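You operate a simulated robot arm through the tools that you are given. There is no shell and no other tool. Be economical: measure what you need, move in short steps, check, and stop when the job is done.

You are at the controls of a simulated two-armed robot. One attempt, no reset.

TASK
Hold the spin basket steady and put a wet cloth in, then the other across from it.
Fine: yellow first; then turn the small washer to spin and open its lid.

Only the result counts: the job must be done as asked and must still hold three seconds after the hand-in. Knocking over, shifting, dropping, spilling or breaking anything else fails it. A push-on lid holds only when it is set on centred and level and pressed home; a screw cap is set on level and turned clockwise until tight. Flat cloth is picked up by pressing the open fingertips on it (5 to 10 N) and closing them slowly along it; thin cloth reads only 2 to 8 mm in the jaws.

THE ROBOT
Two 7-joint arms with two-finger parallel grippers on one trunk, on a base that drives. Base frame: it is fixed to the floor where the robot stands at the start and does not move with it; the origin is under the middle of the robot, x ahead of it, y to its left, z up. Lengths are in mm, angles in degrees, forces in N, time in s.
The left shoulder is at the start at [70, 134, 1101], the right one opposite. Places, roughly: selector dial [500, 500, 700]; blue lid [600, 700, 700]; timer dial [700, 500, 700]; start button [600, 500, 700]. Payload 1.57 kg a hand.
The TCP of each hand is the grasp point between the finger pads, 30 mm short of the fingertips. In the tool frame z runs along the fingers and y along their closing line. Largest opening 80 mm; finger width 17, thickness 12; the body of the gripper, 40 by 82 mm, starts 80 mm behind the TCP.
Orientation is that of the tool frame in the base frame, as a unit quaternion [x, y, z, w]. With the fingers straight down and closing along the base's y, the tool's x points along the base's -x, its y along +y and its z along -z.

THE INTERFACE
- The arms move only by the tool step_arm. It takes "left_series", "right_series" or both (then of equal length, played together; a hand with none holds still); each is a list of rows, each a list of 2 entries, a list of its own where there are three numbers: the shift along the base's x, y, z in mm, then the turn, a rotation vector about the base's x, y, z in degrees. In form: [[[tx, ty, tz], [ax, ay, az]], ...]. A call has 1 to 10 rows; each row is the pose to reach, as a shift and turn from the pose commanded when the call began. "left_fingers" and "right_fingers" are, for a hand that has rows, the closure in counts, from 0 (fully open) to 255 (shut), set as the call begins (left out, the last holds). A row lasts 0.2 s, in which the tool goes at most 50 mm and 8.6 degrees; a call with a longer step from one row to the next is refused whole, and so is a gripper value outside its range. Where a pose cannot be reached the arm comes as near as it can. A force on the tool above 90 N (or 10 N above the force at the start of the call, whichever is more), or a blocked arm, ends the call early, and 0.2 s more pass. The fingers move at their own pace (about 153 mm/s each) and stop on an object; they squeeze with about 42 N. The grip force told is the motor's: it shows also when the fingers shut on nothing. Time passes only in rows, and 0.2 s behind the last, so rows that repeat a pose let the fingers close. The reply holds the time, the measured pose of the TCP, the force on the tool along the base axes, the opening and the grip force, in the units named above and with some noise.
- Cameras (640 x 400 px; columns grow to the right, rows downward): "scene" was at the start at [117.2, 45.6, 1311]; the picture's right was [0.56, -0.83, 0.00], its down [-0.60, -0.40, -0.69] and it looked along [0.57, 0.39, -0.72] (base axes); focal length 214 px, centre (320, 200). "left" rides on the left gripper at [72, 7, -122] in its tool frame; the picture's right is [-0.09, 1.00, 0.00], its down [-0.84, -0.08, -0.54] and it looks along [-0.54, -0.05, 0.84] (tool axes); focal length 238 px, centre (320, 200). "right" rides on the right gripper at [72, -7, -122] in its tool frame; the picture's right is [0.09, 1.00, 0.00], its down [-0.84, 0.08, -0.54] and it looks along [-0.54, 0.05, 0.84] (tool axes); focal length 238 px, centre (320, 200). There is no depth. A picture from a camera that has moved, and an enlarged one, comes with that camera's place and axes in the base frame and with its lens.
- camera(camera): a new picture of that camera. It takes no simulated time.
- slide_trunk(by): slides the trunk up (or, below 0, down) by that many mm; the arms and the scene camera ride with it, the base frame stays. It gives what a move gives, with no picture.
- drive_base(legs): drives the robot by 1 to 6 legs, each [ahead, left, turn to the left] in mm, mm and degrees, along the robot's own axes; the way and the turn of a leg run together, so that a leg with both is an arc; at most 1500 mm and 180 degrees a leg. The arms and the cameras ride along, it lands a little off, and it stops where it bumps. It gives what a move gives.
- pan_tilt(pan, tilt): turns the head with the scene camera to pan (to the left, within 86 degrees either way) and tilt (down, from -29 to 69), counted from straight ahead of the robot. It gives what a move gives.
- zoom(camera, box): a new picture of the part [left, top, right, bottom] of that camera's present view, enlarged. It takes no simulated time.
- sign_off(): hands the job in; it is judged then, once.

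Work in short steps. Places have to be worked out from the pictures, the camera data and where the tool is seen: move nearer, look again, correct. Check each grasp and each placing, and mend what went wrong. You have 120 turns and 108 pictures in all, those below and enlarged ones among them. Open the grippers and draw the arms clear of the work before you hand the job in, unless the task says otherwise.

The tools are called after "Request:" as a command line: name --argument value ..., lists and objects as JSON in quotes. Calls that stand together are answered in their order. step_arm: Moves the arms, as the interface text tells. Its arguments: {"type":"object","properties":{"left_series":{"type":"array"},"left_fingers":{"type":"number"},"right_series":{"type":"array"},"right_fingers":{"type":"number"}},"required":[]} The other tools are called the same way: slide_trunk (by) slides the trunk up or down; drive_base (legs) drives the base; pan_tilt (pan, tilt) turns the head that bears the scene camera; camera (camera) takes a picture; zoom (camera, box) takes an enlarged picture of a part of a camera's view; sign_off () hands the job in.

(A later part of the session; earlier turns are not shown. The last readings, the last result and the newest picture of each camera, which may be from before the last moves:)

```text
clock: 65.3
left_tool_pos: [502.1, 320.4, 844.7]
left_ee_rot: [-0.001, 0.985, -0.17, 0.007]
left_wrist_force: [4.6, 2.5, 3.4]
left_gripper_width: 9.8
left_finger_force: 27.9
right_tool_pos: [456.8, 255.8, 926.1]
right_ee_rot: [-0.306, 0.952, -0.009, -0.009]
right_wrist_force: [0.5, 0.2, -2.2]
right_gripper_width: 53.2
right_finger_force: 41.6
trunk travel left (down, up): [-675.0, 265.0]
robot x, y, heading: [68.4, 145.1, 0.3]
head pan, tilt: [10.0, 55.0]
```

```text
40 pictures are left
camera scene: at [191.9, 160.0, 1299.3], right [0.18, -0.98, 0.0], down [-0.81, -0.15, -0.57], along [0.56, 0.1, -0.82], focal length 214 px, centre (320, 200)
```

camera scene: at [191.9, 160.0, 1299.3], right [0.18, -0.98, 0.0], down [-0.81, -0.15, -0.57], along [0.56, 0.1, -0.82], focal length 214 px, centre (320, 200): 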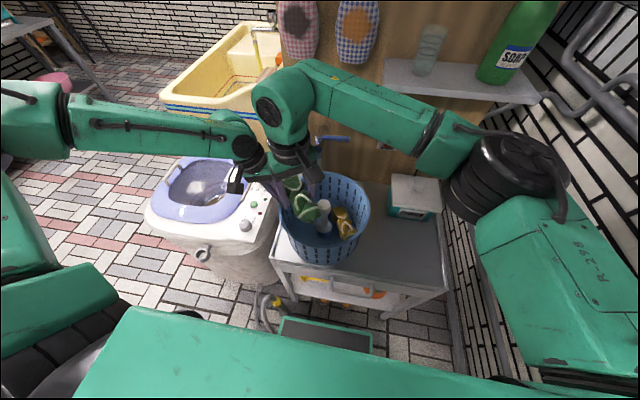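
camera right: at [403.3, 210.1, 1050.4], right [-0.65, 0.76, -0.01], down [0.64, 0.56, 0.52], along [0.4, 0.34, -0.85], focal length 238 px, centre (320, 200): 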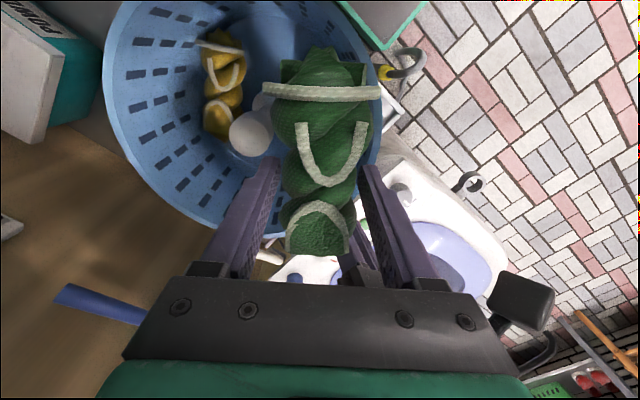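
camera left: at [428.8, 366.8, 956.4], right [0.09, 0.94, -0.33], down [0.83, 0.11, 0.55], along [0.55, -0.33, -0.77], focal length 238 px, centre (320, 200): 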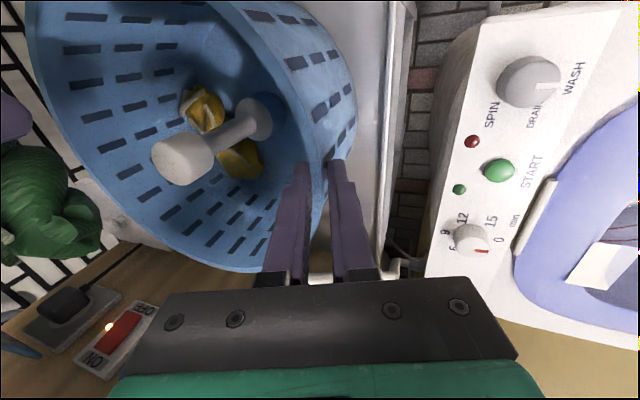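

Clear everywhere; the offset from the spindle is 64 mm. Descend to ~810, then check.

Request:
step_arm --right_series '[[[0, 0, -15], [0, 0, 0]], [[0, 0, -35], [0, 0, 0]], [[0, 0, -55], [0, 0, 0]], [[0, 0, -75], [0, 0, 0]], [[0, 0, -95], [0, 0, 0]], [[0, 0, -113], [0, 0, 0]], [[0, 0, -115], [0, 0, 0]]]'

Request:
camera --camera "right"

```text
clock: 66.9
left_tool_pos: [501.0, 320.5, 843.7]
left_ee_rot: [-0.001, 0.985, -0.17, 0.007]
left_wrist_force: [4.6, 3.3, 4.6]
left_gripper_width: 9.8
left_finger_force: 27.7
right_tool_pos: [456.2, 255.4, 810.2]
right_ee_rot: [-0.306, 0.952, -0.008, -0.009]
right_wrist_force: [-0.6, 0.2, -1.9]
right_gripper_width: 53.2
right_finger_force: 42.1
trunk travel left (down, up): [-675.0, 265.0]
robot x, y, heading: [67.8, 144.8, 0.2]
head pan, tilt: [10.0, 55.0]
```

```text
39 pictures are left
camera right: at [402.8, 209.4, 934.5], right [-0.65, 0.76, -0.01], down [0.64, 0.56, 0.52], along [0.4, 0.34, -0.85], focal length 238 px, centre (320, 200)
```

right: 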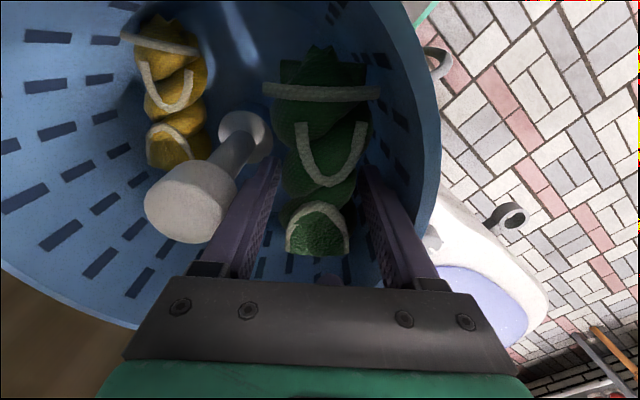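

It fits between spindle and wall without contact. Continue slowly to 750.

Request:
step_arm --right_series '[[[0, 0, -10], [0, 0, 0]], [[0, 0, -20], [0, 0, 0]], [[0, 0, -30], [0, 0, 0]], [[0, 0, -40], [0, 0, 0]], [[0, 0, -50], [0, 0, 0]], [[0, 0, -58], [0, 0, 0]], [[0, 0, -60], [0, 0, 0]]]'

Request:
camera --camera "right"

```text
clock: 68.5
left_tool_pos: [501.3, 319.4, 845.3]
left_ee_rot: [-0.002, 0.986, -0.169, 0.007]
left_wrist_force: [3.9, 8.5, 5.9]
left_gripper_width: 9.6
left_finger_force: 27.6
right_tool_pos: [457.5, 255.7, 752.3]
right_ee_rot: [-0.304, 0.952, -0.009, -0.009]
right_wrist_force: [5.4, -8.9, 4.0]
right_gripper_width: 52.9
right_finger_force: 42.3
trunk travel left (down, up): [-675.0, 265.0]
robot x, y, heading: [70.8, 143.7, 0.0]
head pan, tilt: [10.0, 55.0]
```

```text
38 pictures are left
camera right: at [402.8, 209.1, 875.7], right [-0.65, 0.76, -0.01], down [0.64, 0.56, 0.52], along [0.4, 0.34, -0.85], focal length 238 px, centre (320, 200)
```

right: 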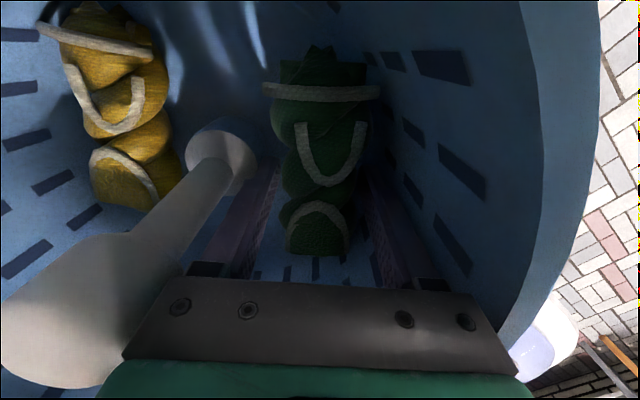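

Outer finger touches the wall (~10 N). I shift 3 mm inward and re-read.

Request:
step_arm --right_series '[[[1, -1.5, 0], [0, 0, 0]], [[2, -3, 0], [0, 0, 0]], [[2, -3, -3], [0, 0, 0]], [[2, -3, -3], [0, 0, 0]]]'

```text
clock: 69.5
left_tool_pos: [500.7, 320.5, 843.8]
left_ee_rot: [-0.001, 0.985, -0.17, 0.007]
left_wrist_force: [3.7, 1.7, 5.9]
left_gripper_width: 9.7
left_finger_force: 27.8
right_tool_pos: [456.4, 252.4, 749.4]
right_ee_rot: [-0.306, 0.952, -0.009, -0.009]
right_wrist_force: [-0.3, 0.3, -1.8]
right_gripper_width: 53.0
right_finger_force: 41.1
trunk travel left (down, up): [-675.0, 265.0]
robot x, y, heading: [68.3, 144.0, 0.4]
head pan, tilt: [10.0, 55.0]
```

Contact gone. I release the green by opening slightly, then rise.

Request:
step_arm --right_series '[[[0, 0, 0], [0, 0, 0]], [[0, 0, 0], [0, 0, 0]], [[0, 0, 0], [0, 0, 0]]]' --right_fingers 62

Request:
camera --camera "right"

```text
clock: 70.3
left_tool_pos: [500.5, 321.1, 844.8]
left_ee_rot: [-0.002, 0.985, -0.17, 0.008]
left_wrist_force: [5.8, -0.3, 0.6]
left_gripper_width: 9.7
left_finger_force: 28.3
right_tool_pos: [456.7, 253.8, 749.3]
right_ee_rot: [-0.306, 0.952, -0.008, -0.01]
right_wrist_force: [-5.6, 2.2, 1.1]
right_gripper_width: 55.0
right_finger_force: 0.0
trunk travel left (down, up): [-675.0, 265.0]
robot x, y, heading: [72.1, 145.9, 0.1]
head pan, tilt: [10.0, 55.0]
```

```text
37 pictures are left
camera right: at [403.8, 207.3, 873.1], right [-0.66, 0.76, -0.01], down [0.64, 0.56, 0.52], along [0.4, 0.34, -0.85], focal length 238 px, centre (320, 200)
```

right: 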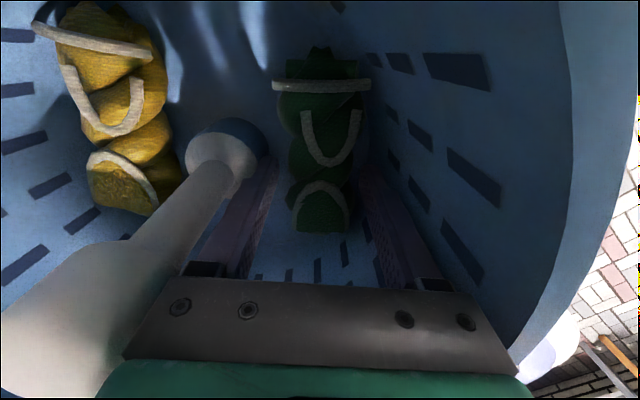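

Green has dropped to the floor of the basket. Raise the right hand straight up.

Request:
step_arm --right_series '[[[0, 0, 6], [0, 0, 0]], [[0, 0, 15], [0, 0, 0]], [[0, 0, 30], [0, 0, 0]], [[0, 0, 50], [0, 0, 0]], [[0, 0, 75], [0, 0, 0]], [[0, 0, 105], [0, 0, 0]], [[0, 0, 140], [0, 0, 0]], [[0, 0, 175], [0, 0, 0]], [[0, 0, 178], [0, 0, 0]]]'

Request:
camera --camera "right"

```text
clock: 72.3
left_tool_pos: [500.8, 320.1, 845.0]
left_ee_rot: [-0.001, 0.986, -0.169, 0.007]
left_wrist_force: [0.6, 1.8, 1.1]
left_gripper_width: 9.8
left_finger_force: 27.9
right_tool_pos: [457.4, 252.2, 925.8]
right_ee_rot: [-0.306, 0.952, -0.009, -0.009]
right_wrist_force: [0.4, -0.6, -0.1]
right_gripper_width: 60.6
right_finger_force: 0.1
trunk travel left (down, up): [-675.0, 265.0]
robot x, y, heading: [69.1, 146.6, 0.1]
head pan, tilt: [10.0, 55.0]
```

```text
36 pictures are left
camera right: at [403.9, 206.5, 1049.8], right [-0.65, 0.76, -0.01], down [0.64, 0.56, 0.52], along [0.4, 0.34, -0.85], focal length 238 px, centre (320, 200)
```

right: 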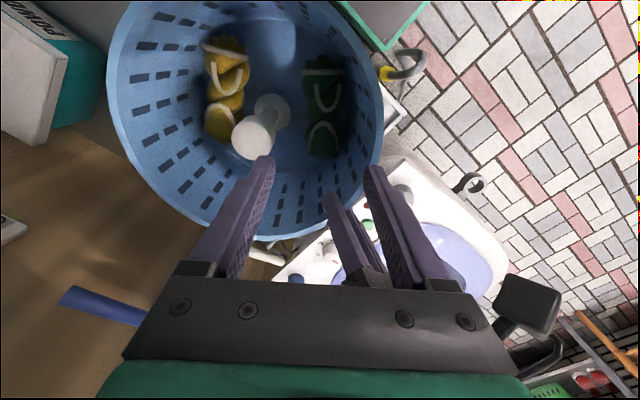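

Both cloths lie across from each other. Right hand withdraws to its side first; then the left opens and withdraws along its axis.

Request:
step_arm --right_series '[[[0, -20, 0], [0, 0, -4]], [[0, -45, 0], [0, 0, -8]], [[0, -75, 0], [0, 0, -12]], [[0, -105, 0], [0, 0, -17]], [[0, -140, 0], [0, 0, -22]], [[0, -175, 0], [0, 0, -27]], [[-20, -210, 0], [0, 0, -32]], [[-40, -240, 0], [0, 0, -36]], [[-60, -270, 0], [0, 0, -36]]]'

Request:
step_arm --left_series '[[[0, 0, 0], [0, 0, 0]], [[0, 0, 0], [0, 0, 0]], [[0, 4, 11], [0, 0, 0]], [[0, 10, 28], [0, 0, 0]], [[0, 18, 50], [0, 0, 0]], [[0, 27, 75], [0, 0, 0]], [[0, 37, 100], [0, 0, 0]]]' --left_fingers 150

Request:
camera --camera "scene"

Request:
camera --camera "left"

```text
clock: 74.3
left_tool_pos: [498.5, 319.9, 845.7]
left_ee_rot: [-0.002, 0.985, -0.17, 0.007]
left_wrist_force: [-1.5, 0.8, 0.2]
left_gripper_width: 9.9
left_finger_force: 27.2
right_tool_pos: [397.4, -19.8, 928.5]
right_ee_rot: [0.003, 1.0, -0.005, -0.011]
right_wrist_force: [0.5, -0.3, -0.3]
right_gripper_width: 60.9
right_finger_force: 0.1
trunk travel left (down, up): [-675.0, 265.0]
robot x, y, heading: [71.5, 143.5, 0.4]
head pan, tilt: [10.0, 55.0]
```

```text
clock: 75.9
left_tool_pos: [500.5, 356.8, 944.9]
left_ee_rot: [-0.001, 0.985, -0.17, 0.007]
left_wrist_force: [0.0, -0.3, 0.0]
left_gripper_width: 32.9
left_finger_force: 0.0
right_tool_pos: [398.1, -17.3, 929.0]
right_ee_rot: [0.004, 1.0, -0.004, -0.011]
right_wrist_force: [0.2, 0.4, -0.5]
right_gripper_width: 60.7
right_finger_force: 0.0
trunk travel left (down, up): [-675.0, 265.0]
robot x, y, heading: [72.2, 145.0, -0.2]
head pan, tilt: [10.0, 55.0]
```

```text
35 pictures are left
camera scene: at [190.6, 159.8, 1299.4], right [0.18, -0.98, 0.0], down [-0.81, -0.15, -0.57], along [0.56, 0.1, -0.82], focal length 214 px, centre (320, 200)
```

scene: 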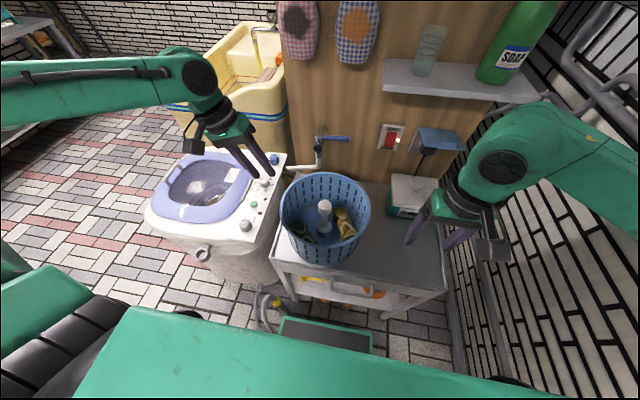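

```text
34 pictures are left
camera left: at [427.3, 402.9, 1057.0], right [0.09, 0.94, -0.33], down [0.83, 0.11, 0.55], along [0.55, -0.33, -0.77], focal length 238 px, centre (320, 200)
```

left: 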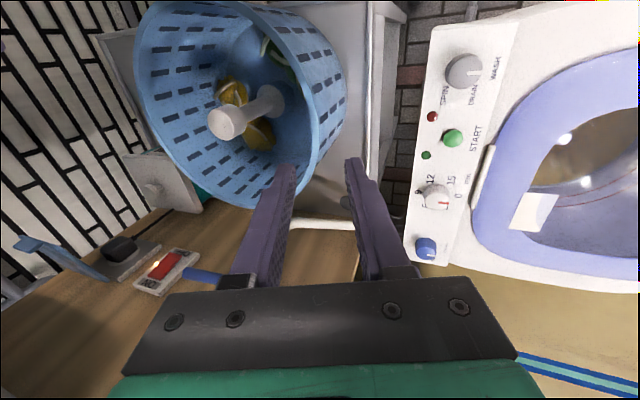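

Basket is free, upright, cloths opposite. Next the selector dial (≈(475,459,671)): I straighten the left hand and bring it above the dial for a close look.

Request:
step_arm --left_series '[[[0, 15, 0], [4, 0, 0]], [[-5, 35, 0], [8, 0, 0]], [[-10, 55, -10], [12, 0, 0]], [[-15, 75, -25], [16, 0, 0]], [[-20, 90, -50], [20, 0, 0]], [[-25, 102, -80], [20, 0, 0]], [[-25, 102, -110], [20, 0, 0]], [[-25, 102, -130], [20, 0, 0]], [[-25, 102, -130], [20, 0, 0]]]' --left_fingers 0

Request:
camera --camera "left"

Request:
zoom --camera "scene" --box '[140, 140, 300, 260]'

```text
clock: 77.9
left_tool_pos: [476.7, 459.7, 814.0]
left_ee_rot: [-0.001, 1.0, 0.003, 0.008]
left_wrist_force: [-0.7, -0.2, 1.0]
left_gripper_width: 80.0
left_finger_force: 0.1
right_tool_pos: [397.4, -17.5, 926.8]
right_ee_rot: [0.003, 1.0, -0.005, -0.011]
right_wrist_force: [1.1, 0.5, -0.4]
right_gripper_width: 60.6
right_finger_force: 0.0
trunk travel left (down, up): [-675.0, 265.0]
robot x, y, heading: [71.3, 146.6, 0.2]
head pan, tilt: [10.0, 55.0]
```

```text
33 pictures are left
camera left: at [404.0, 465.5, 935.0], right [0.09, 1.0, 0.01], down [0.83, -0.08, 0.55], along [0.55, -0.04, -0.83], focal length 238 px, centre (320, 200)
```

left: 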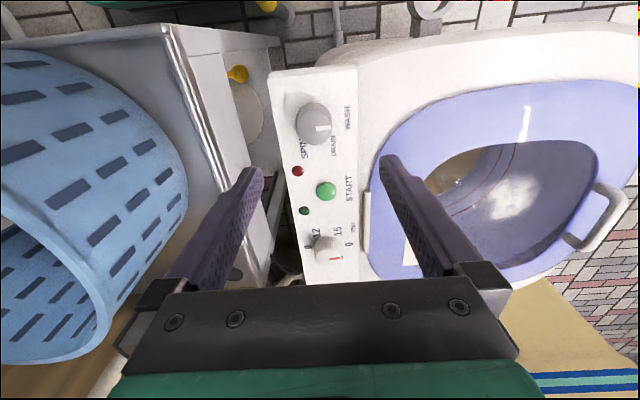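

```text
3.33 times, centred on (220, 200) of scene
camera zoom: at [190.9, 159.8, 1299.4], right [0.18, -0.98, 0.0], down [-0.81, -0.15, -0.57], along [0.56, 0.1, -0.82], focal length 715 px, centre (653, 200)
```

zoom: 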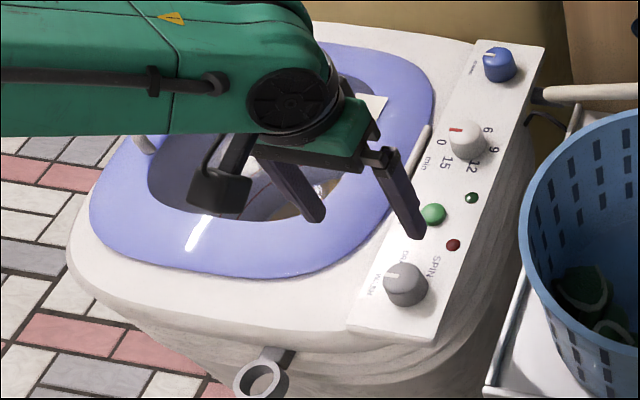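

I zoom on the dial's labels and pointer.

Request:
zoom --camera "left" --box '[270, 70, 370, 170]'

```text
4.00 times, centred on (320, 120) of left
camera zoom: at [404.0, 465.5, 935.0], right [0.09, 1.0, 0.01], down [0.83, -0.08, 0.55], along [0.55, -0.04, -0.83], focal length 953 px, centre (320, 520)
```

zoom: 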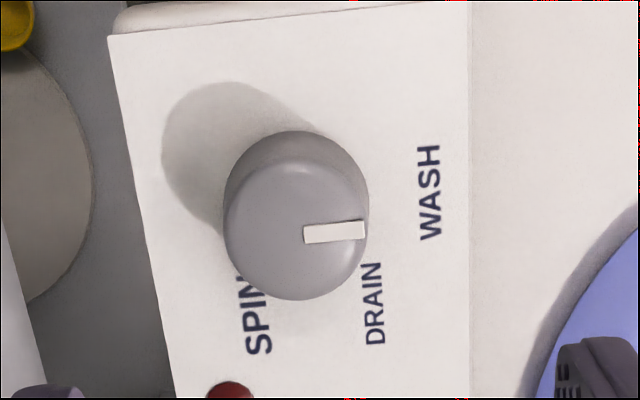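

Pointer is at WASH (towards +y); SPIN lies ~107–110° clockwise from it. I turn the hand to yaw +70 over the dial, so I can then turn clockwise in one go.

Request:
step_arm --left_series '[[[-2, -1, -5], [0, 0, 7]], [[-4, -2, -10], [0, 0, 15]], [[-6, -4, -15], [0, 0, 23]], [[-8, -5, -20], [0, 0, 31]], [[-8, -5, -25], [0, 0, 39]], [[-8, -5, -30], [0, 0, 47]], [[-8, -5, -35], [0, 0, 55]], [[-8, -5, -40], [0, 0, 63]], [[-8, -5, -40], [0, 0, 70]], [[-8, -5, -40], [0, 0, 70]]]' --left_fingers 60

Request:
camera --camera "left"

```text
clock: 80.1
left_tool_pos: [467.8, 455.6, 775.2]
left_ee_rot: [-0.574, 0.819, 0.007, 0.003]
left_wrist_force: [-0.4, 0.6, -0.7]
left_gripper_width: 61.1
left_finger_force: 0.0
right_tool_pos: [398.8, -17.6, 927.8]
right_ee_rot: [0.003, 1.0, -0.006, -0.011]
right_wrist_force: [0.6, 0.3, -0.6]
right_gripper_width: 60.4
right_finger_force: 0.1
trunk travel left (down, up): [-675.0, 265.0]
robot x, y, heading: [70.7, 145.4, 0.3]
head pan, tilt: [10.0, 55.0]
```

```text
30 pictures are left
camera left: at [438.3, 386.9, 895.0], right [-0.9, 0.43, 0.01], down [0.36, 0.75, 0.55], along [0.23, 0.5, -0.83], focal length 238 px, centre (320, 200)
```

left: 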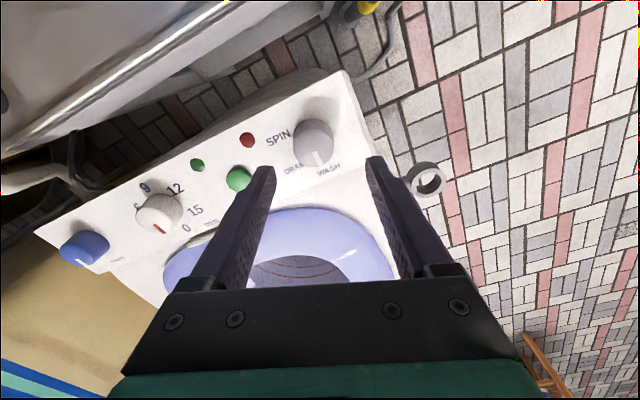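

Dial top now solves to (470.5,454,682). I centre and lower to TCP 700, then close on it.

Request:
step_arm --left_series '[[[3, -1.6, -15], [0, 0, 0]], [[3, -1.6, -35], [0, 0, 0]], [[3, -1.6, -55], [0, 0, 0]], [[3, -1.6, -67], [0, 0, 0]], [[3, -1.6, -72], [0, 0, 0]], [[3, -1.6, -75], [0, 0, 0]], [[3, -1.6, -75], [0, 0, 0]]]'

Request:
camera --camera "left"

```text
clock: 81.7
left_tool_pos: [470.2, 454.1, 704.4]
left_ee_rot: [-0.573, 0.819, 0.006, 0.011]
left_wrist_force: [5.6, 13.4, 50.9]
left_gripper_width: 59.4
left_finger_force: 0.1
right_tool_pos: [394.5, -19.1, 929.4]
right_ee_rot: [0.003, 1.0, -0.004, -0.009]
right_wrist_force: [-0.8, 0.1, 0.3]
right_gripper_width: 60.3
right_finger_force: 0.1
trunk travel left (down, up): [-675.0, 265.0]
robot x, y, heading: [67.2, 146.5, 0.3]
head pan, tilt: [10.0, 55.0]
```

```text
29 pictures are left
camera left: at [441.0, 385.4, 824.7], right [-0.9, 0.43, 0.0], down [0.35, 0.75, 0.56], along [0.24, 0.51, -0.83], focal length 238 px, centre (320, 200)
```

left: 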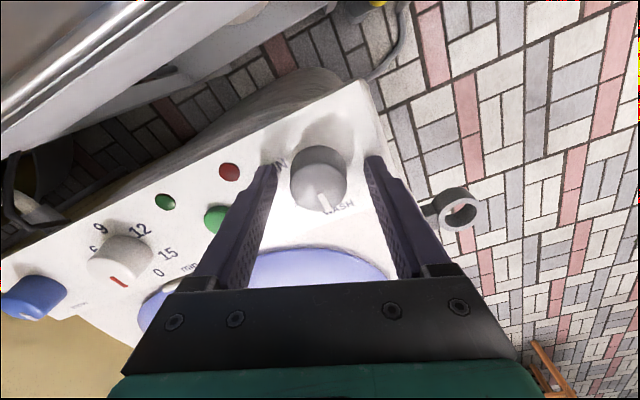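

Tips on the panel (z≈674). I rise 7 mm, then close on the dial.

Request:
step_arm --left_series '[[[0, 0, 7], [0, 0, 0]], [[0, 0, 7], [0, 0, 0]]]'

Request:
step_arm --left_series '[[[0, 0, 0], [0, 0, 0]], [[0, 0, 0], [0, 0, 0]], [[0, 0, 0], [0, 0, 0]]]' --left_fingers 200

```text
clock: 82.3
left_tool_pos: [469.8, 452.1, 705.2]
left_ee_rot: [-0.573, 0.819, 0.008, 0.001]
left_wrist_force: [1.6, 3.4, 4.7]
left_gripper_width: 62.3
left_finger_force: 0.4
right_tool_pos: [397.6, -17.1, 926.8]
right_ee_rot: [0.003, 1.0, -0.005, -0.011]
right_wrist_force: [1.1, 0.0, 0.1]
right_gripper_width: 60.7
right_finger_force: 0.1
trunk travel left (down, up): [-675.0, 265.0]
robot x, y, heading: [71.8, 144.7, 0.1]
head pan, tilt: [10.0, 55.0]
```

```text
clock: 83.1
left_tool_pos: [472.0, 450.7, 704.3]
left_ee_rot: [-0.573, 0.82, 0.007, 0.002]
left_wrist_force: [2.1, -17.9, -16.7]
left_gripper_width: 37.7
left_finger_force: 43.7
right_tool_pos: [398.8, -19.6, 924.7]
right_ee_rot: [0.003, 1.0, -0.004, -0.012]
right_wrist_force: [-0.2, -0.4, 0.7]
right_gripper_width: 60.6
right_finger_force: 0.1
trunk travel left (down, up): [-675.0, 265.0]
robot x, y, heading: [70.9, 143.0, 0.4]
head pan, tilt: [10.0, 55.0]
```

Dial gripped at 37.7 mm. I turn clockwise, first 56°.

Request:
step_arm --left_series '[[[0, -1, 0], [0, 0, -7]], [[0, -1, 0], [0, 0, -14]], [[0, -1, 0], [0, 0, -21]], [[0, -1, 0], [0, 0, -28]], [[0, -1, 0], [0, 0, -35]], [[0, -1, 0], [0, 0, -42]], [[0, -1, 0], [0, 0, -49]], [[0, -1, 0], [0, 0, -56]], [[0, -1, 0], [0, 0, -56]]]'

Request:
zoom --camera "scene" --box '[180, 180, 300, 260]'

```text
clock: 85.1
left_tool_pos: [468.6, 454.6, 705.5]
left_ee_rot: [-0.121, 0.993, 0.004, 0.004]
left_wrist_force: [-17.9, -4.3, -22.9]
left_gripper_width: 37.9
left_finger_force: 43.9
right_tool_pos: [398.1, -15.2, 926.9]
right_ee_rot: [0.004, 1.0, -0.006, -0.012]
right_wrist_force: [0.0, -1.1, 0.5]
right_gripper_width: 60.4
right_finger_force: 0.0
trunk travel left (down, up): [-675.0, 265.0]
robot x, y, heading: [73.6, 145.0, 0.3]
head pan, tilt: [10.0, 55.0]
```

```text
5.00 times, centred on (240, 220) of scene
camera zoom: at [190.8, 161.8, 1299.3], right [0.18, -0.98, 0.0], down [-0.81, -0.15, -0.57], along [0.56, 0.1, -0.82], focal length 1072 px, centre (720, 100)
```

zoom: 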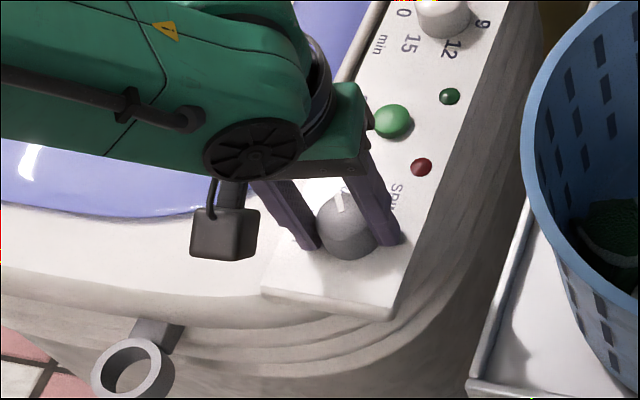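

The pointer follows (now near DRAIN). I turn another 48°.

Request:
step_arm --left_series '[[[0, 0, 0], [0, 0, -7]], [[0, 0, 0], [0, 0, -14]], [[0, 0, 0], [0, 0, -21]], [[0, 0, 0], [0, 0, -28]], [[0, 0, 0], [0, 0, -35]], [[0, 0, 0], [0, 0, -42]], [[0, 0, 0], [0, 0, -48]], [[0, 0, 0], [0, 0, -48]]]'

Request:
zoom --camera "scene" --box '[180, 180, 300, 260]'

```text
clock: 86.9
left_tool_pos: [469.2, 457.6, 704.5]
left_ee_rot: [0.292, 0.956, 0.002, 0.007]
left_wrist_force: [-9.5, 21.3, -8.5]
left_gripper_width: 37.8
left_finger_force: 43.3
right_tool_pos: [398.0, -14.0, 928.7]
right_ee_rot: [0.004, 1.0, -0.007, -0.01]
right_wrist_force: [0.1, -0.2, -0.7]
right_gripper_width: 60.4
right_finger_force: 0.0
trunk travel left (down, up): [-675.0, 265.0]
robot x, y, heading: [67.5, 147.8, 0.2]
head pan, tilt: [10.0, 55.0]
```

```text
5.00 times, centred on (240, 220) of scene
camera zoom: at [190.7, 165.2, 1299.4], right [0.18, -0.98, 0.0], down [-0.81, -0.15, -0.57], along [0.56, 0.1, -0.82], focal length 1072 px, centre (720, 100)
```

zoom: 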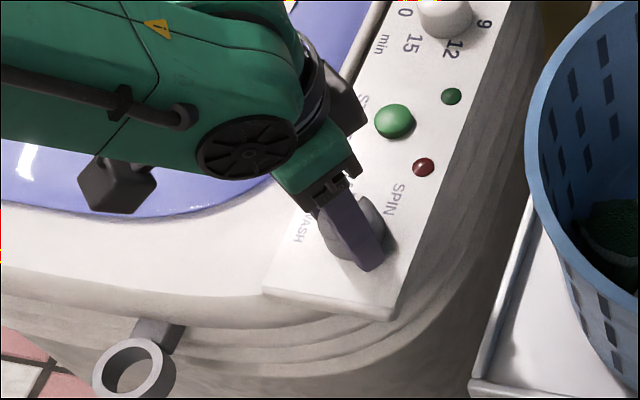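

Turned 104° in all. I open, rise, and look at the pointer.

Request:
step_arm --left_series '[[[0, 0, 0], [0, 0, 0]], [[0, 0, 0], [0, 0, 0]], [[0, 0, 20], [0, 0, 0]], [[0, 0, 50], [0, 0, 0]], [[0, 0, 85], [0, 0, 0]], [[0, 0, 115], [0, 0, 0]], [[0, 0, 115], [0, 0, 0]]]' --left_fingers 60

Request:
zoom --camera "left" --box '[240, 60, 400, 180]'

```text
clock: 88.5
left_tool_pos: [472.3, 453.7, 820.8]
left_ee_rot: [0.292, 0.956, 0.001, 0.008]
left_wrist_force: [-0.3, -0.2, -0.6]
left_gripper_width: 61.1
left_finger_force: 0.0
right_tool_pos: [398.1, -17.5, 927.0]
right_ee_rot: [0.003, 1.0, -0.005, -0.012]
right_wrist_force: [-0.1, 0.7, -1.0]
right_gripper_width: 60.7
right_finger_force: 0.2
trunk travel left (down, up): [-675.0, 265.0]
robot x, y, heading: [72.6, 150.5, 0.2]
head pan, tilt: [10.0, 55.0]
```

```text
3.33 times, centred on (320, 120) of left
camera zoom: at [414.7, 498.1, 942.0], right [0.63, 0.77, 0.01], down [0.64, -0.53, 0.55], along [0.43, -0.35, -0.83], focal length 794 px, centre (320, 467)
```

zoom: 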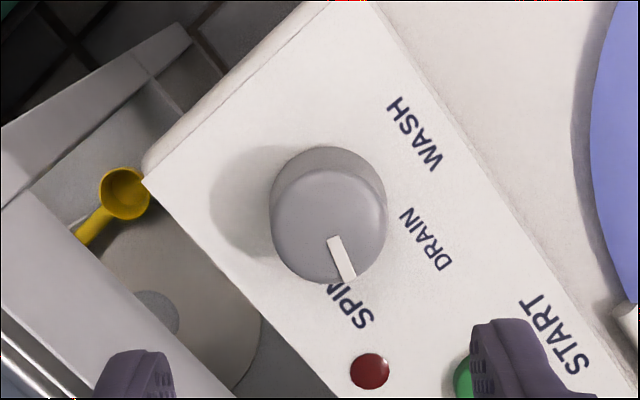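

The pointer is 5–9° short of the SPIN label. I regrip 9° back and turn that much further.

Request:
step_arm --left_series '[[[0, 0, -20], [0, 0, 5]], [[-1, 0, -50], [0, 0, 9]], [[-1, 0, -80], [0, 0, 9]], [[-1, 0, -105], [0, 0, 9]], [[-1, 0, -114], [0, 0, 9]], [[-1, 0, -114], [0, 0, 9]]]'

Request:
step_arm --left_series '[[[0, 0, 0], [0, 0, 0]], [[0, 0, 0], [0, 0, 0]], [[0, 0, 0], [0, 0, 0]], [[0, 0, 0], [0, 0, -5]], [[0, 0, 0], [0, 0, -9.5]], [[0, 0, 0], [0, 0, -9.5]]]' --left_fingers 200

Request:
step_arm --left_series '[[[0, 0, 0], [0, 0, 0]], [[0, 0, 0], [0, 0, 0]], [[0, 0, 20], [0, 0, 0]], [[0, 0, 50], [0, 0, 0]], [[0, 0, 85], [0, 0, 0]], [[0, 0, 115], [0, 0, 0]], [[0, 0, 115], [0, 0, 0]]]' --left_fingers 60

Request:
zoom --camera "left" --box '[240, 60, 400, 180]'

```text
clock: 89.9
left_tool_pos: [469.1, 452.7, 706.8]
left_ee_rot: [0.216, 0.976, 0.002, 0.007]
left_wrist_force: [0.7, -0.1, 0.0]
left_gripper_width: 61.2
left_finger_force: 0.0
right_tool_pos: [398.1, -17.8, 928.1]
right_ee_rot: [0.003, 1.0, -0.004, -0.011]
right_wrist_force: [-0.4, -0.1, 0.6]
right_gripper_width: 60.6
right_finger_force: 0.1
trunk travel left (down, up): [-675.0, 265.0]
robot x, y, heading: [70.0, 150.0, 0.1]
head pan, tilt: [10.0, 55.0]
```

```text
clock: 91.3
left_tool_pos: [470.3, 456.8, 706.1]
left_ee_rot: [0.295, 0.955, 0.001, 0.009]
left_wrist_force: [9.8, 29.2, 10.3]
left_gripper_width: 37.4
left_finger_force: 43.4
right_tool_pos: [398.6, -13.7, 928.3]
right_ee_rot: [0.004, 1.0, -0.007, -0.012]
right_wrist_force: [0.5, 0.7, -0.1]
right_gripper_width: 60.7
right_finger_force: 0.2
trunk travel left (down, up): [-675.0, 265.0]
robot x, y, heading: [71.0, 148.2, 0.3]
head pan, tilt: [10.0, 55.0]
```

```text
clock: 92.9
left_tool_pos: [469.6, 453.4, 823.5]
left_ee_rot: [0.297, 0.955, 0.001, 0.007]
left_wrist_force: [0.0, -0.2, -0.2]
left_gripper_width: 61.2
left_finger_force: 0.0
right_tool_pos: [398.6, -16.2, 927.3]
right_ee_rot: [0.003, 1.0, -0.005, -0.011]
right_wrist_force: [0.0, 0.8, 0.3]
right_gripper_width: 60.9
right_finger_force: 0.0
trunk travel left (down, up): [-675.0, 265.0]
robot x, y, heading: [65.6, 147.7, 0.3]
head pan, tilt: [10.0, 55.0]
```

```text
3.33 times, centred on (320, 120) of left
camera zoom: at [413.7, 500.2, 943.9], right [0.64, 0.77, 0.01], down [0.64, -0.54, 0.55], along [0.43, -0.35, -0.83], focal length 794 px, centre (320, 467)
```

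zoom: 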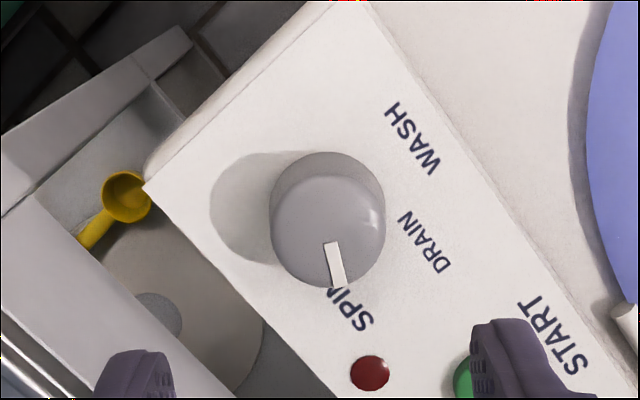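

The pointer is on SPIN. For the lid (handle ≈(600,780,720), hinge toward the panel) I'll stand in front of the washer and use the right arm: back off 90, drive left 610, well clear of the drain hose, then look.

Request:
drive_base --legs '[[-90, 0, 0], [0, 610, 0]]'

Request:
pan_tilt --pan -15 --tilt 55

Request:
camera --camera "scene"

Request:
camera --camera "right"

```text
clock: 97.1
left_tool_pos: [380.8, 1063.8, 822.8]
left_ee_rot: [0.301, 0.954, 0.001, 0.008]
left_wrist_force: [0.2, 0.2, 0.2]
left_gripper_width: 61.0
left_finger_force: 0.0
right_tool_pos: [306.3, 594.1, 928.1]
right_ee_rot: [0.007, 1.0, -0.005, -0.011]
right_wrist_force: [-0.9, -0.4, -0.9]
right_gripper_width: 60.6
right_finger_force: 0.1
trunk travel left (down, up): [-675.0, 265.0]
robot x, y, heading: [-23.8, 761.1, -0.4]
head pan, tilt: [10.0, 55.0]
```

```text
clock: 98.0
left_tool_pos: [382.0, 1063.9, 822.5]
left_ee_rot: [0.301, 0.954, 0.001, 0.008]
left_wrist_force: [0.2, 0.5, -0.3]
left_gripper_width: 61.2
left_finger_force: 0.1
right_tool_pos: [305.5, 594.0, 927.6]
right_ee_rot: [0.008, 1.0, -0.005, -0.011]
right_wrist_force: [0.3, -0.3, 0.0]
right_gripper_width: 60.5
right_finger_force: 0.0
trunk travel left (down, up): [-675.0, 265.0]
robot x, y, heading: [-14.6, 760.4, -0.2]
head pan, tilt: [-15.0, 55.0]
```

```text
24 pictures are left
camera scene: at [99.5, 741.1, 1299.3], right [-0.26, -0.97, 0.0], down [-0.79, 0.21, -0.57], along [0.55, -0.15, -0.82], focal length 214 px, centre (320, 200)
```

scene: 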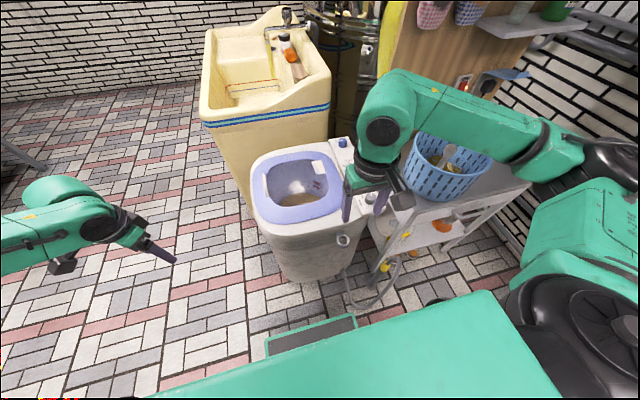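

```text
23 pictures are left
camera right: at [236.6, 587.9, 1051.9], right [-0.08, 1.0, -0.01], down [0.85, 0.07, 0.52], along [0.52, 0.03, -0.85], focal length 238 px, centre (320, 200)
```

right: 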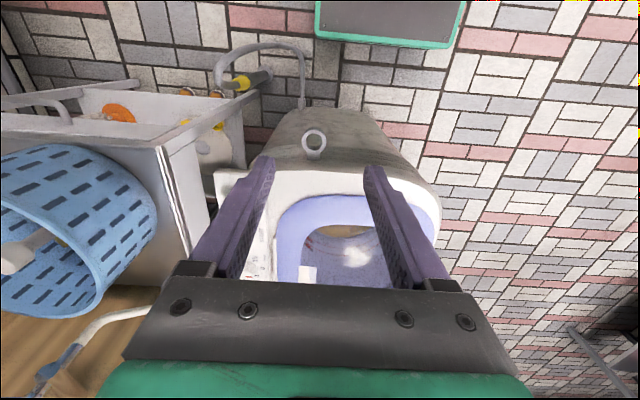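

The hose comes out near (360,540)→(253,535), so I shift 60 more to the left before driving 110 forward.

Request:
drive_base --legs '[[0, 60, 0], [110, 0, 0]]'

Request:
camera --camera "right"

Request:
zoom --camera "scene" --box '[220, 100, 420, 225]'

```text
clock: 99.7
left_tool_pos: [490.8, 1122.5, 823.3]
left_ee_rot: [0.302, 0.953, 0.001, 0.008]
left_wrist_force: [0.4, -0.4, -0.5]
left_gripper_width: 61.2
left_finger_force: 0.0
right_tool_pos: [414.5, 653.3, 928.4]
right_ee_rot: [0.009, 1.0, -0.005, -0.011]
right_wrist_force: [-0.5, -0.7, 0.9]
right_gripper_width: 60.4
right_finger_force: 0.0
trunk travel left (down, up): [-675.0, 265.0]
robot x, y, heading: [87.7, 823.0, -0.4]
head pan, tilt: [-15.0, 55.0]
```

```text
22 pictures are left
camera right: at [344.6, 647.2, 1052.1], right [-0.07, 1.0, -0.01], down [0.85, 0.07, 0.52], along [0.52, 0.03, -0.85], focal length 238 px, centre (320, 200)
```

right: 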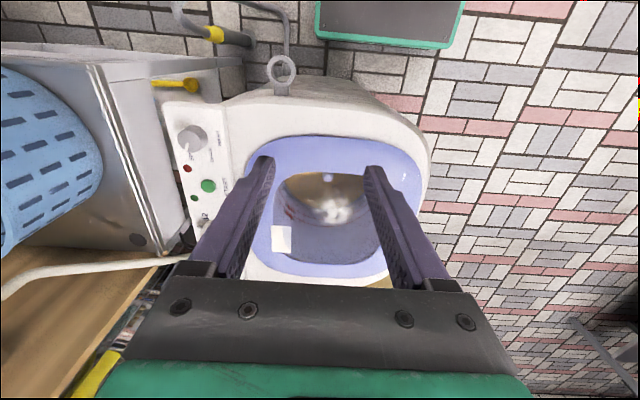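

```text
3.20 times, centred on (320, 162) of scene
camera zoom: at [207.9, 800.9, 1299.4], right [-0.27, -0.96, 0.0], down [-0.79, 0.22, -0.57], along [0.55, -0.15, -0.82], focal length 686 px, centre (320, 320)
```

zoom: 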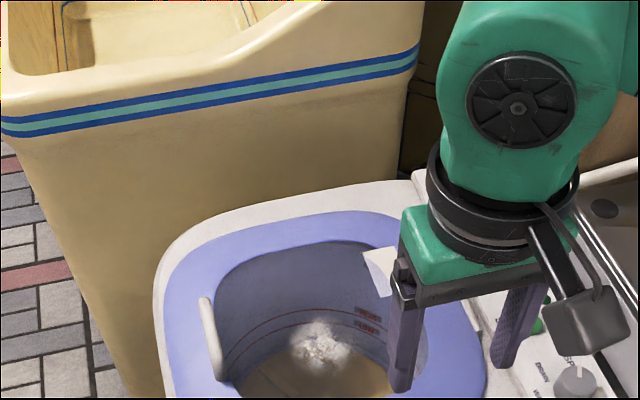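

Handle bar runs along x ≈560–645 at y≈805, z≈725; hinge near y≈515. I drive 40 mm closer and then bring the right hand over the handle.

Request:
drive_base --legs '[[40, 0, 0]]'

Request:
step_arm --right_series '[[[15, 20, 0], [0, 0, 0]], [[30, 40, 0], [0, 0, 0]], [[45, 60, 0], [0, 0, 0]], [[60, 80, 0], [0, 0, 0]], [[75, 100, -10], [0, 0, 0]], [[90, 120, -25], [0, 0, 0]], [[105, 140, -45], [0, 0, 0]], [[115, 150, -65], [0, 0, 0]], [[122, 152, -78], [0, 0, 0]], [[122, 152, -78], [0, 0, 0]]]'

Request:
camera --camera "right"

Request:
zoom --camera "scene" --box '[220, 100, 420, 225]'

```text
clock: 100.6
left_tool_pos: [528.6, 1123.5, 824.0]
left_ee_rot: [0.302, 0.953, 0.002, 0.01]
left_wrist_force: [0.0, 0.4, -0.1]
left_gripper_width: 61.1
left_finger_force: 0.1
right_tool_pos: [452.4, 651.0, 928.4]
right_ee_rot: [0.009, 1.0, -0.006, -0.01]
right_wrist_force: [-1.6, -0.1, -0.2]
right_gripper_width: 60.4
right_finger_force: 0.0
trunk travel left (down, up): [-675.0, 265.0]
robot x, y, heading: [129.2, 820.2, -0.4]
head pan, tilt: [-15.0, 55.0]
```

```text
clock: 102.8
left_tool_pos: [530.6, 1122.9, 822.6]
left_ee_rot: [0.303, 0.953, 0.001, 0.008]
left_wrist_force: [-0.3, 0.6, -0.5]
left_gripper_width: 61.6
left_finger_force: 0.0
right_tool_pos: [575.5, 804.1, 850.3]
right_ee_rot: [0.009, 1.0, -0.005, -0.01]
right_wrist_force: [-0.2, 0.7, -0.3]
right_gripper_width: 60.6
right_finger_force: 0.0
trunk travel left (down, up): [-675.0, 265.0]
robot x, y, heading: [128.8, 816.9, -0.3]
head pan, tilt: [-15.0, 55.0]
```

```text
20 pictures are left
camera right: at [506.4, 798.6, 974.4], right [-0.08, 1.0, -0.01], down [0.85, 0.07, 0.52], along [0.52, 0.03, -0.85], focal length 238 px, centre (320, 200)
```

right: 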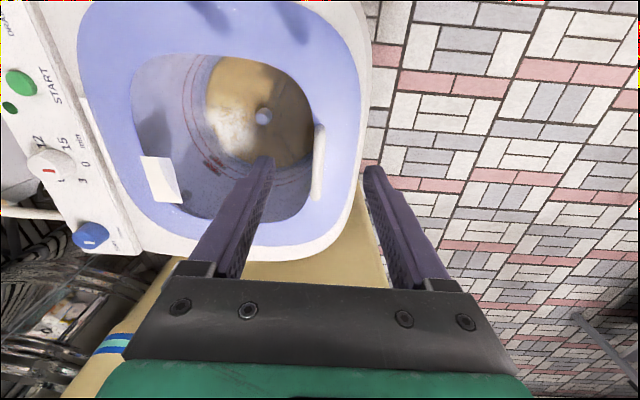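

```text
3.20 times, centred on (320, 162) of scene
camera zoom: at [248.0, 800.4, 1299.3], right [-0.27, -0.96, 0.0], down [-0.79, 0.22, -0.57], along [0.55, -0.15, -0.82], focal length 686 px, centre (320, 320)
```

zoom: 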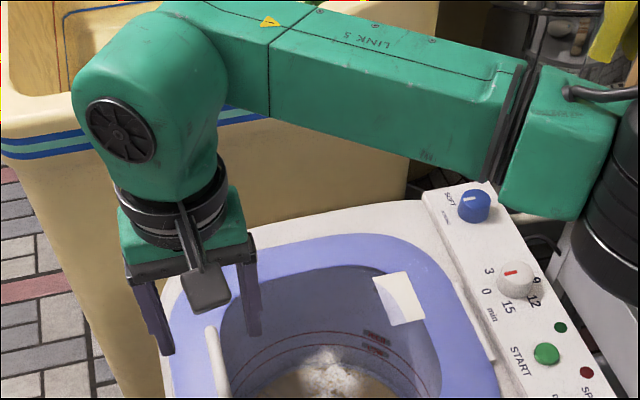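

The bar lies exactly between the finger planes (y≈803). I move to x≈602, lower to TCP 770 and check.

Request:
step_arm --right_series '[[[13, -1, -15], [0, 0, 0]], [[27, -1, -35], [0, 0, 0]], [[27, -1, -55], [0, 0, 0]], [[27, -1, -72], [0, 0, 0]], [[27, -1, -80], [0, 0, 0]], [[27, -1, -80], [0, 0, 0]]]' --right_fingers 110

Request:
camera --camera "right"

Request:
zoom --camera "scene" --box '[220, 140, 340, 240]'

```text
clock: 104.2
left_tool_pos: [530.2, 1122.6, 823.5]
left_ee_rot: [0.302, 0.953, 0.001, 0.008]
left_wrist_force: [0.7, -0.1, 0.3]
left_gripper_width: 61.3
left_finger_force: 0.0
right_tool_pos: [602.5, 803.3, 771.1]
right_ee_rot: [0.008, 1.0, -0.004, -0.011]
right_wrist_force: [-0.8, -0.8, 0.3]
right_gripper_width: 45.6
right_finger_force: 0.0
trunk travel left (down, up): [-675.0, 265.0]
robot x, y, heading: [127.3, 817.7, -0.5]
head pan, tilt: [-15.0, 55.0]
```

```text
18 pictures are left
camera right: at [533.0, 797.3, 894.3], right [-0.08, 1.0, -0.01], down [0.85, 0.07, 0.52], along [0.52, 0.03, -0.85], focal length 238 px, centre (320, 200)
```

right: 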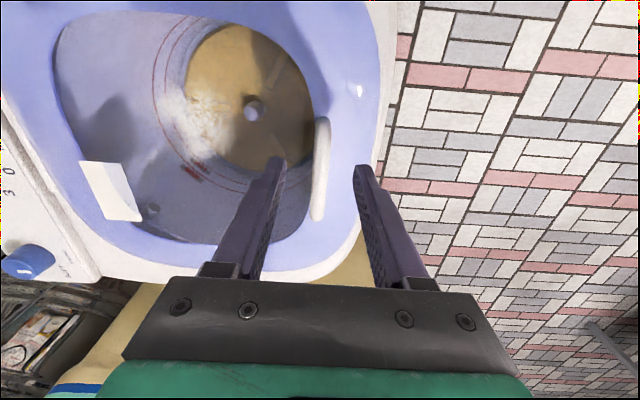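

```text
4.00 times, centred on (280, 190) of scene
camera zoom: at [248.0, 800.3, 1299.3], right [-0.27, -0.96, 0.0], down [-0.79, 0.22, -0.57], along [0.55, -0.15, -0.82], focal length 858 px, centre (480, 240)
```

zoom: 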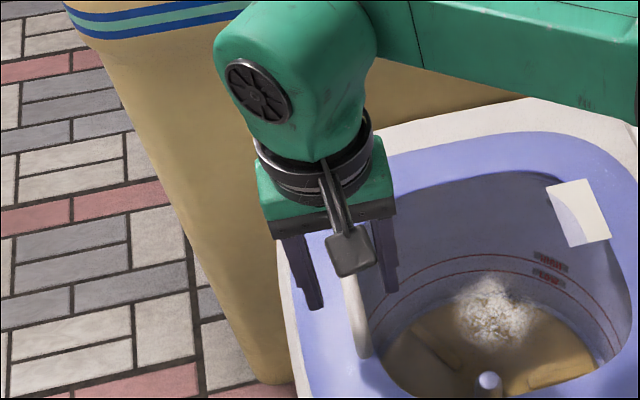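

Bar seems at z≈715. I lower gently to TCP ~741 with force watch.

Request:
step_arm --right_series '[[[2, -1, -6], [0, 0, 0]], [[2, -1, -12], [0, 0, 0]], [[2, -1, -18], [0, 0, 0]], [[2, -1, -24], [0, 0, 0]], [[2, -1, -29], [0, 0, 0]], [[2, -1, -29], [0, 0, 0]]]'

Request:
camera --camera "right"

```text
clock: 105.6
left_tool_pos: [530.6, 1123.6, 822.7]
left_ee_rot: [0.302, 0.953, 0.001, 0.007]
left_wrist_force: [0.4, 0.3, -0.2]
left_gripper_width: 61.0
left_finger_force: 0.1
right_tool_pos: [604.3, 801.8, 739.5]
right_ee_rot: [0.008, 1.0, -0.005, -0.012]
right_wrist_force: [0.7, -0.5, 0.4]
right_gripper_width: 45.7
right_finger_force: 0.1
trunk travel left (down, up): [-675.0, 265.0]
robot x, y, heading: [129.0, 820.1, -0.4]
head pan, tilt: [-15.0, 55.0]
```

```text
16 pictures are left
camera right: at [535.0, 796.6, 864.0], right [-0.07, 1.0, -0.01], down [0.85, 0.07, 0.52], along [0.52, 0.03, -0.85], focal length 238 px, centre (320, 200)
```

right: 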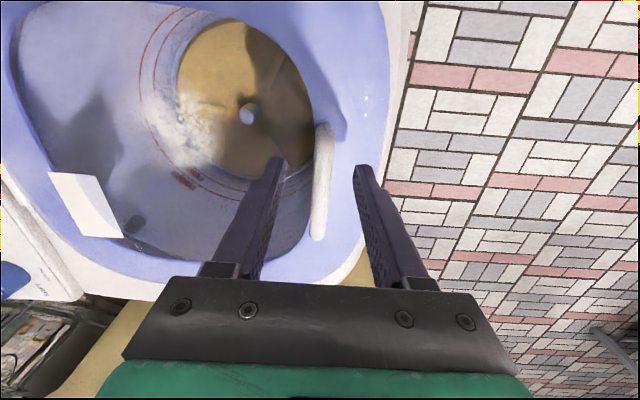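

Bar ≈ z 714, x 572–663; tips at 709. I go 5 mm lower and close on the bar.

Request:
step_arm --right_series '[[[2, 0, -3], [0, 0, 0]], [[2, 0, -6], [0, 0, 0]], [[2, 0, -6], [0, 0, 0]]]'

Request:
step_arm --right_series '[[[0, 0, 0], [0, 0, 0]], [[0, 0, 0], [0, 0, 0]], [[0, 0, 0], [0, 0, 0]]]' --right_fingers 255

```text
clock: 106.4
left_tool_pos: [530.5, 1122.2, 822.1]
left_ee_rot: [0.303, 0.953, 0.001, 0.008]
left_wrist_force: [-0.3, 0.3, 0.2]
left_gripper_width: 61.4
left_finger_force: 0.0
right_tool_pos: [606.5, 802.4, 733.6]
right_ee_rot: [0.009, 1.0, -0.005, -0.012]
right_wrist_force: [0.3, 0.2, -0.5]
right_gripper_width: 45.3
right_finger_force: 0.1
trunk travel left (down, up): [-675.0, 265.0]
robot x, y, heading: [128.2, 820.1, -0.2]
head pan, tilt: [-15.0, 55.0]
```

```text
clock: 107.2
left_tool_pos: [530.1, 1123.9, 822.5]
left_ee_rot: [0.302, 0.953, 0.0, 0.008]
left_wrist_force: [-0.6, 0.9, -0.3]
left_gripper_width: 61.2
left_finger_force: 0.1
right_tool_pos: [607.0, 802.3, 734.7]
right_ee_rot: [0.008, 1.0, -0.005, -0.011]
right_wrist_force: [1.6, 4.6, -0.4]
right_gripper_width: 13.4
right_finger_force: 30.0
trunk travel left (down, up): [-675.0, 265.0]
robot x, y, heading: [128.0, 820.8, -0.3]
head pan, tilt: [-15.0, 55.0]
```

Bar gripped (13 mm, 30 N). I lift along an arc about the hinge (y≈533, z≈700), first to about 20°.

Request:
step_arm --right_series '[[[0, 0, 10], [0, 0, 0]], [[0, -2, 23], [0, 0, 0]], [[0, -4, 35], [0, 0, 0]], [[0, -6.5, 46.5], [0, 0, 0]], [[0, -10, 58], [0, 0, 0]], [[0, -13, 69], [0, 0, 0]], [[0, -17, 80], [0, 0, 0]], [[0, -21, 91], [0, 0, 0]], [[0, -21, 91], [0, 0, 0]]]'

Request:
camera --camera "scene"

```text
clock: 109.2
left_tool_pos: [531.2, 1119.3, 823.4]
left_ee_rot: [0.302, 0.953, 0.004, 0.008]
left_wrist_force: [-0.3, -0.2, 1.1]
left_gripper_width: 61.2
left_finger_force: 0.0
right_tool_pos: [607.7, 776.6, 826.3]
right_ee_rot: [0.01, 1.0, -0.004, -0.012]
right_wrist_force: [-10.4, -19.7, -11.5]
right_gripper_width: 13.8
right_finger_force: 30.0
trunk travel left (down, up): [-675.0, 265.0]
robot x, y, heading: [129.8, 819.7, -0.4]
head pan, tilt: [-15.0, 55.0]
```

```text
15 pictures are left
camera scene: at [247.6, 795.3, 1299.2], right [-0.27, -0.96, 0.0], down [-0.79, 0.22, -0.57], along [0.55, -0.15, -0.82], focal length 214 px, centre (320, 200)
```

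scene: 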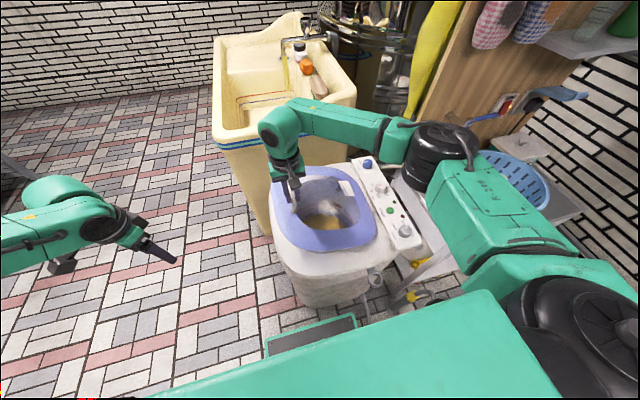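

The lid is opening; the sideways force says the arc must curve in a bit faster. I refit the arc (radius ≈267, 30 mm above hinge) and continue to about 52°.

Request:
step_arm --right_series '[[[0, -8, 5], [0, 0, 0]], [[0, -15.4, 16.4], [0, 0, 0]], [[0, -25.5, 32], [0, 0, 0]], [[0, -36.7, 46.8], [0, 0, 0]], [[0, -49, 60.9], [0, 0, 0]], [[0, -62, 74], [0, 0, 0]], [[0, -76, 86], [0, 0, 0]], [[0, -91, 97.5], [0, 0, 0]], [[0, -106.6, 107.6], [0, 0, 0]], [[0, -106.6, 107.6], [0, 0, 0]]]'

Request:
camera --camera "scene"

```text
clock: 111.4
left_tool_pos: [529.2, 1127.4, 822.2]
left_ee_rot: [0.302, 0.953, -0.002, 0.01]
left_wrist_force: [-1.6, -0.5, 0.9]
left_gripper_width: 61.2
left_finger_force: 0.0
right_tool_pos: [606.4, 682.6, 938.3]
right_ee_rot: [0.008, 1.0, -0.004, -0.006]
right_wrist_force: [8.9, 22.5, 33.0]
right_gripper_width: 12.5
right_finger_force: 29.4
trunk travel left (down, up): [-675.0, 265.0]
robot x, y, heading: [127.4, 816.9, -0.5]
head pan, tilt: [-15.0, 55.0]
```

```text
14 pictures are left
camera scene: at [245.0, 808.6, 1300.0], right [-0.26, -0.96, 0.01], down [-0.79, 0.21, -0.58], along [0.56, -0.16, -0.82], focal length 214 px, centre (320, 200)
```

scene: 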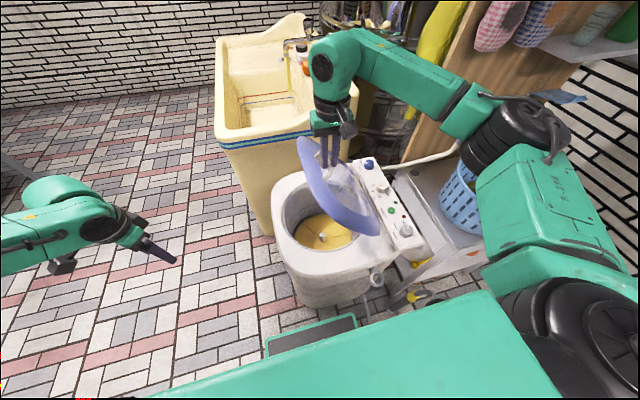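

Lid ~47° open; the radial push says the radius is a bit larger (≈297, hinge y≈507). I continue with the corrected arc to ~77°.

Request:
step_arm --right_series '[[[0, -3, 12], [0, 0, 0]], [[0, -10, 20], [0, 0, 0]], [[0, -21, 27], [0, 0, 0]], [[0, -32.4, 32.9], [0, 0, 0]], [[0, -44, 38.5], [0, 0, 0]], [[0, -56, 43.6], [0, 0, 0]], [[0, -80, 52], [0, 0, 0]], [[0, -105, 58.7], [0, 0, 0]], [[0, -131, 63], [0, 0, 0]], [[0, -131, 63], [0, 0, 0]]]'

Request:
camera --camera "scene"

```text
clock: 113.6
left_tool_pos: [533.0, 1123.5, 822.9]
left_ee_rot: [0.302, 0.953, 0.001, 0.008]
left_wrist_force: [0.1, -0.3, 1.2]
left_gripper_width: 61.1
left_finger_force: 0.0
right_tool_pos: [608.3, 543.8, 996.1]
right_ee_rot: [0.008, 1.0, -0.006, -0.011]
right_wrist_force: [-0.4, -0.1, -0.4]
right_gripper_width: 0.0
right_finger_force: 21.4
trunk travel left (down, up): [-675.0, 265.0]
robot x, y, heading: [128.3, 817.9, -0.2]
head pan, tilt: [-15.0, 55.0]
```

```text
13 pictures are left
camera scene: at [248.3, 800.7, 1299.3], right [-0.27, -0.96, 0.0], down [-0.79, 0.22, -0.57], along [0.55, -0.15, -0.82], focal length 214 px, centre (320, 200)
```

scene: 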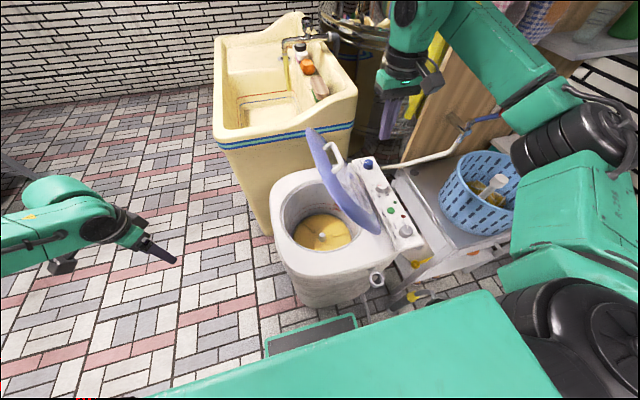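

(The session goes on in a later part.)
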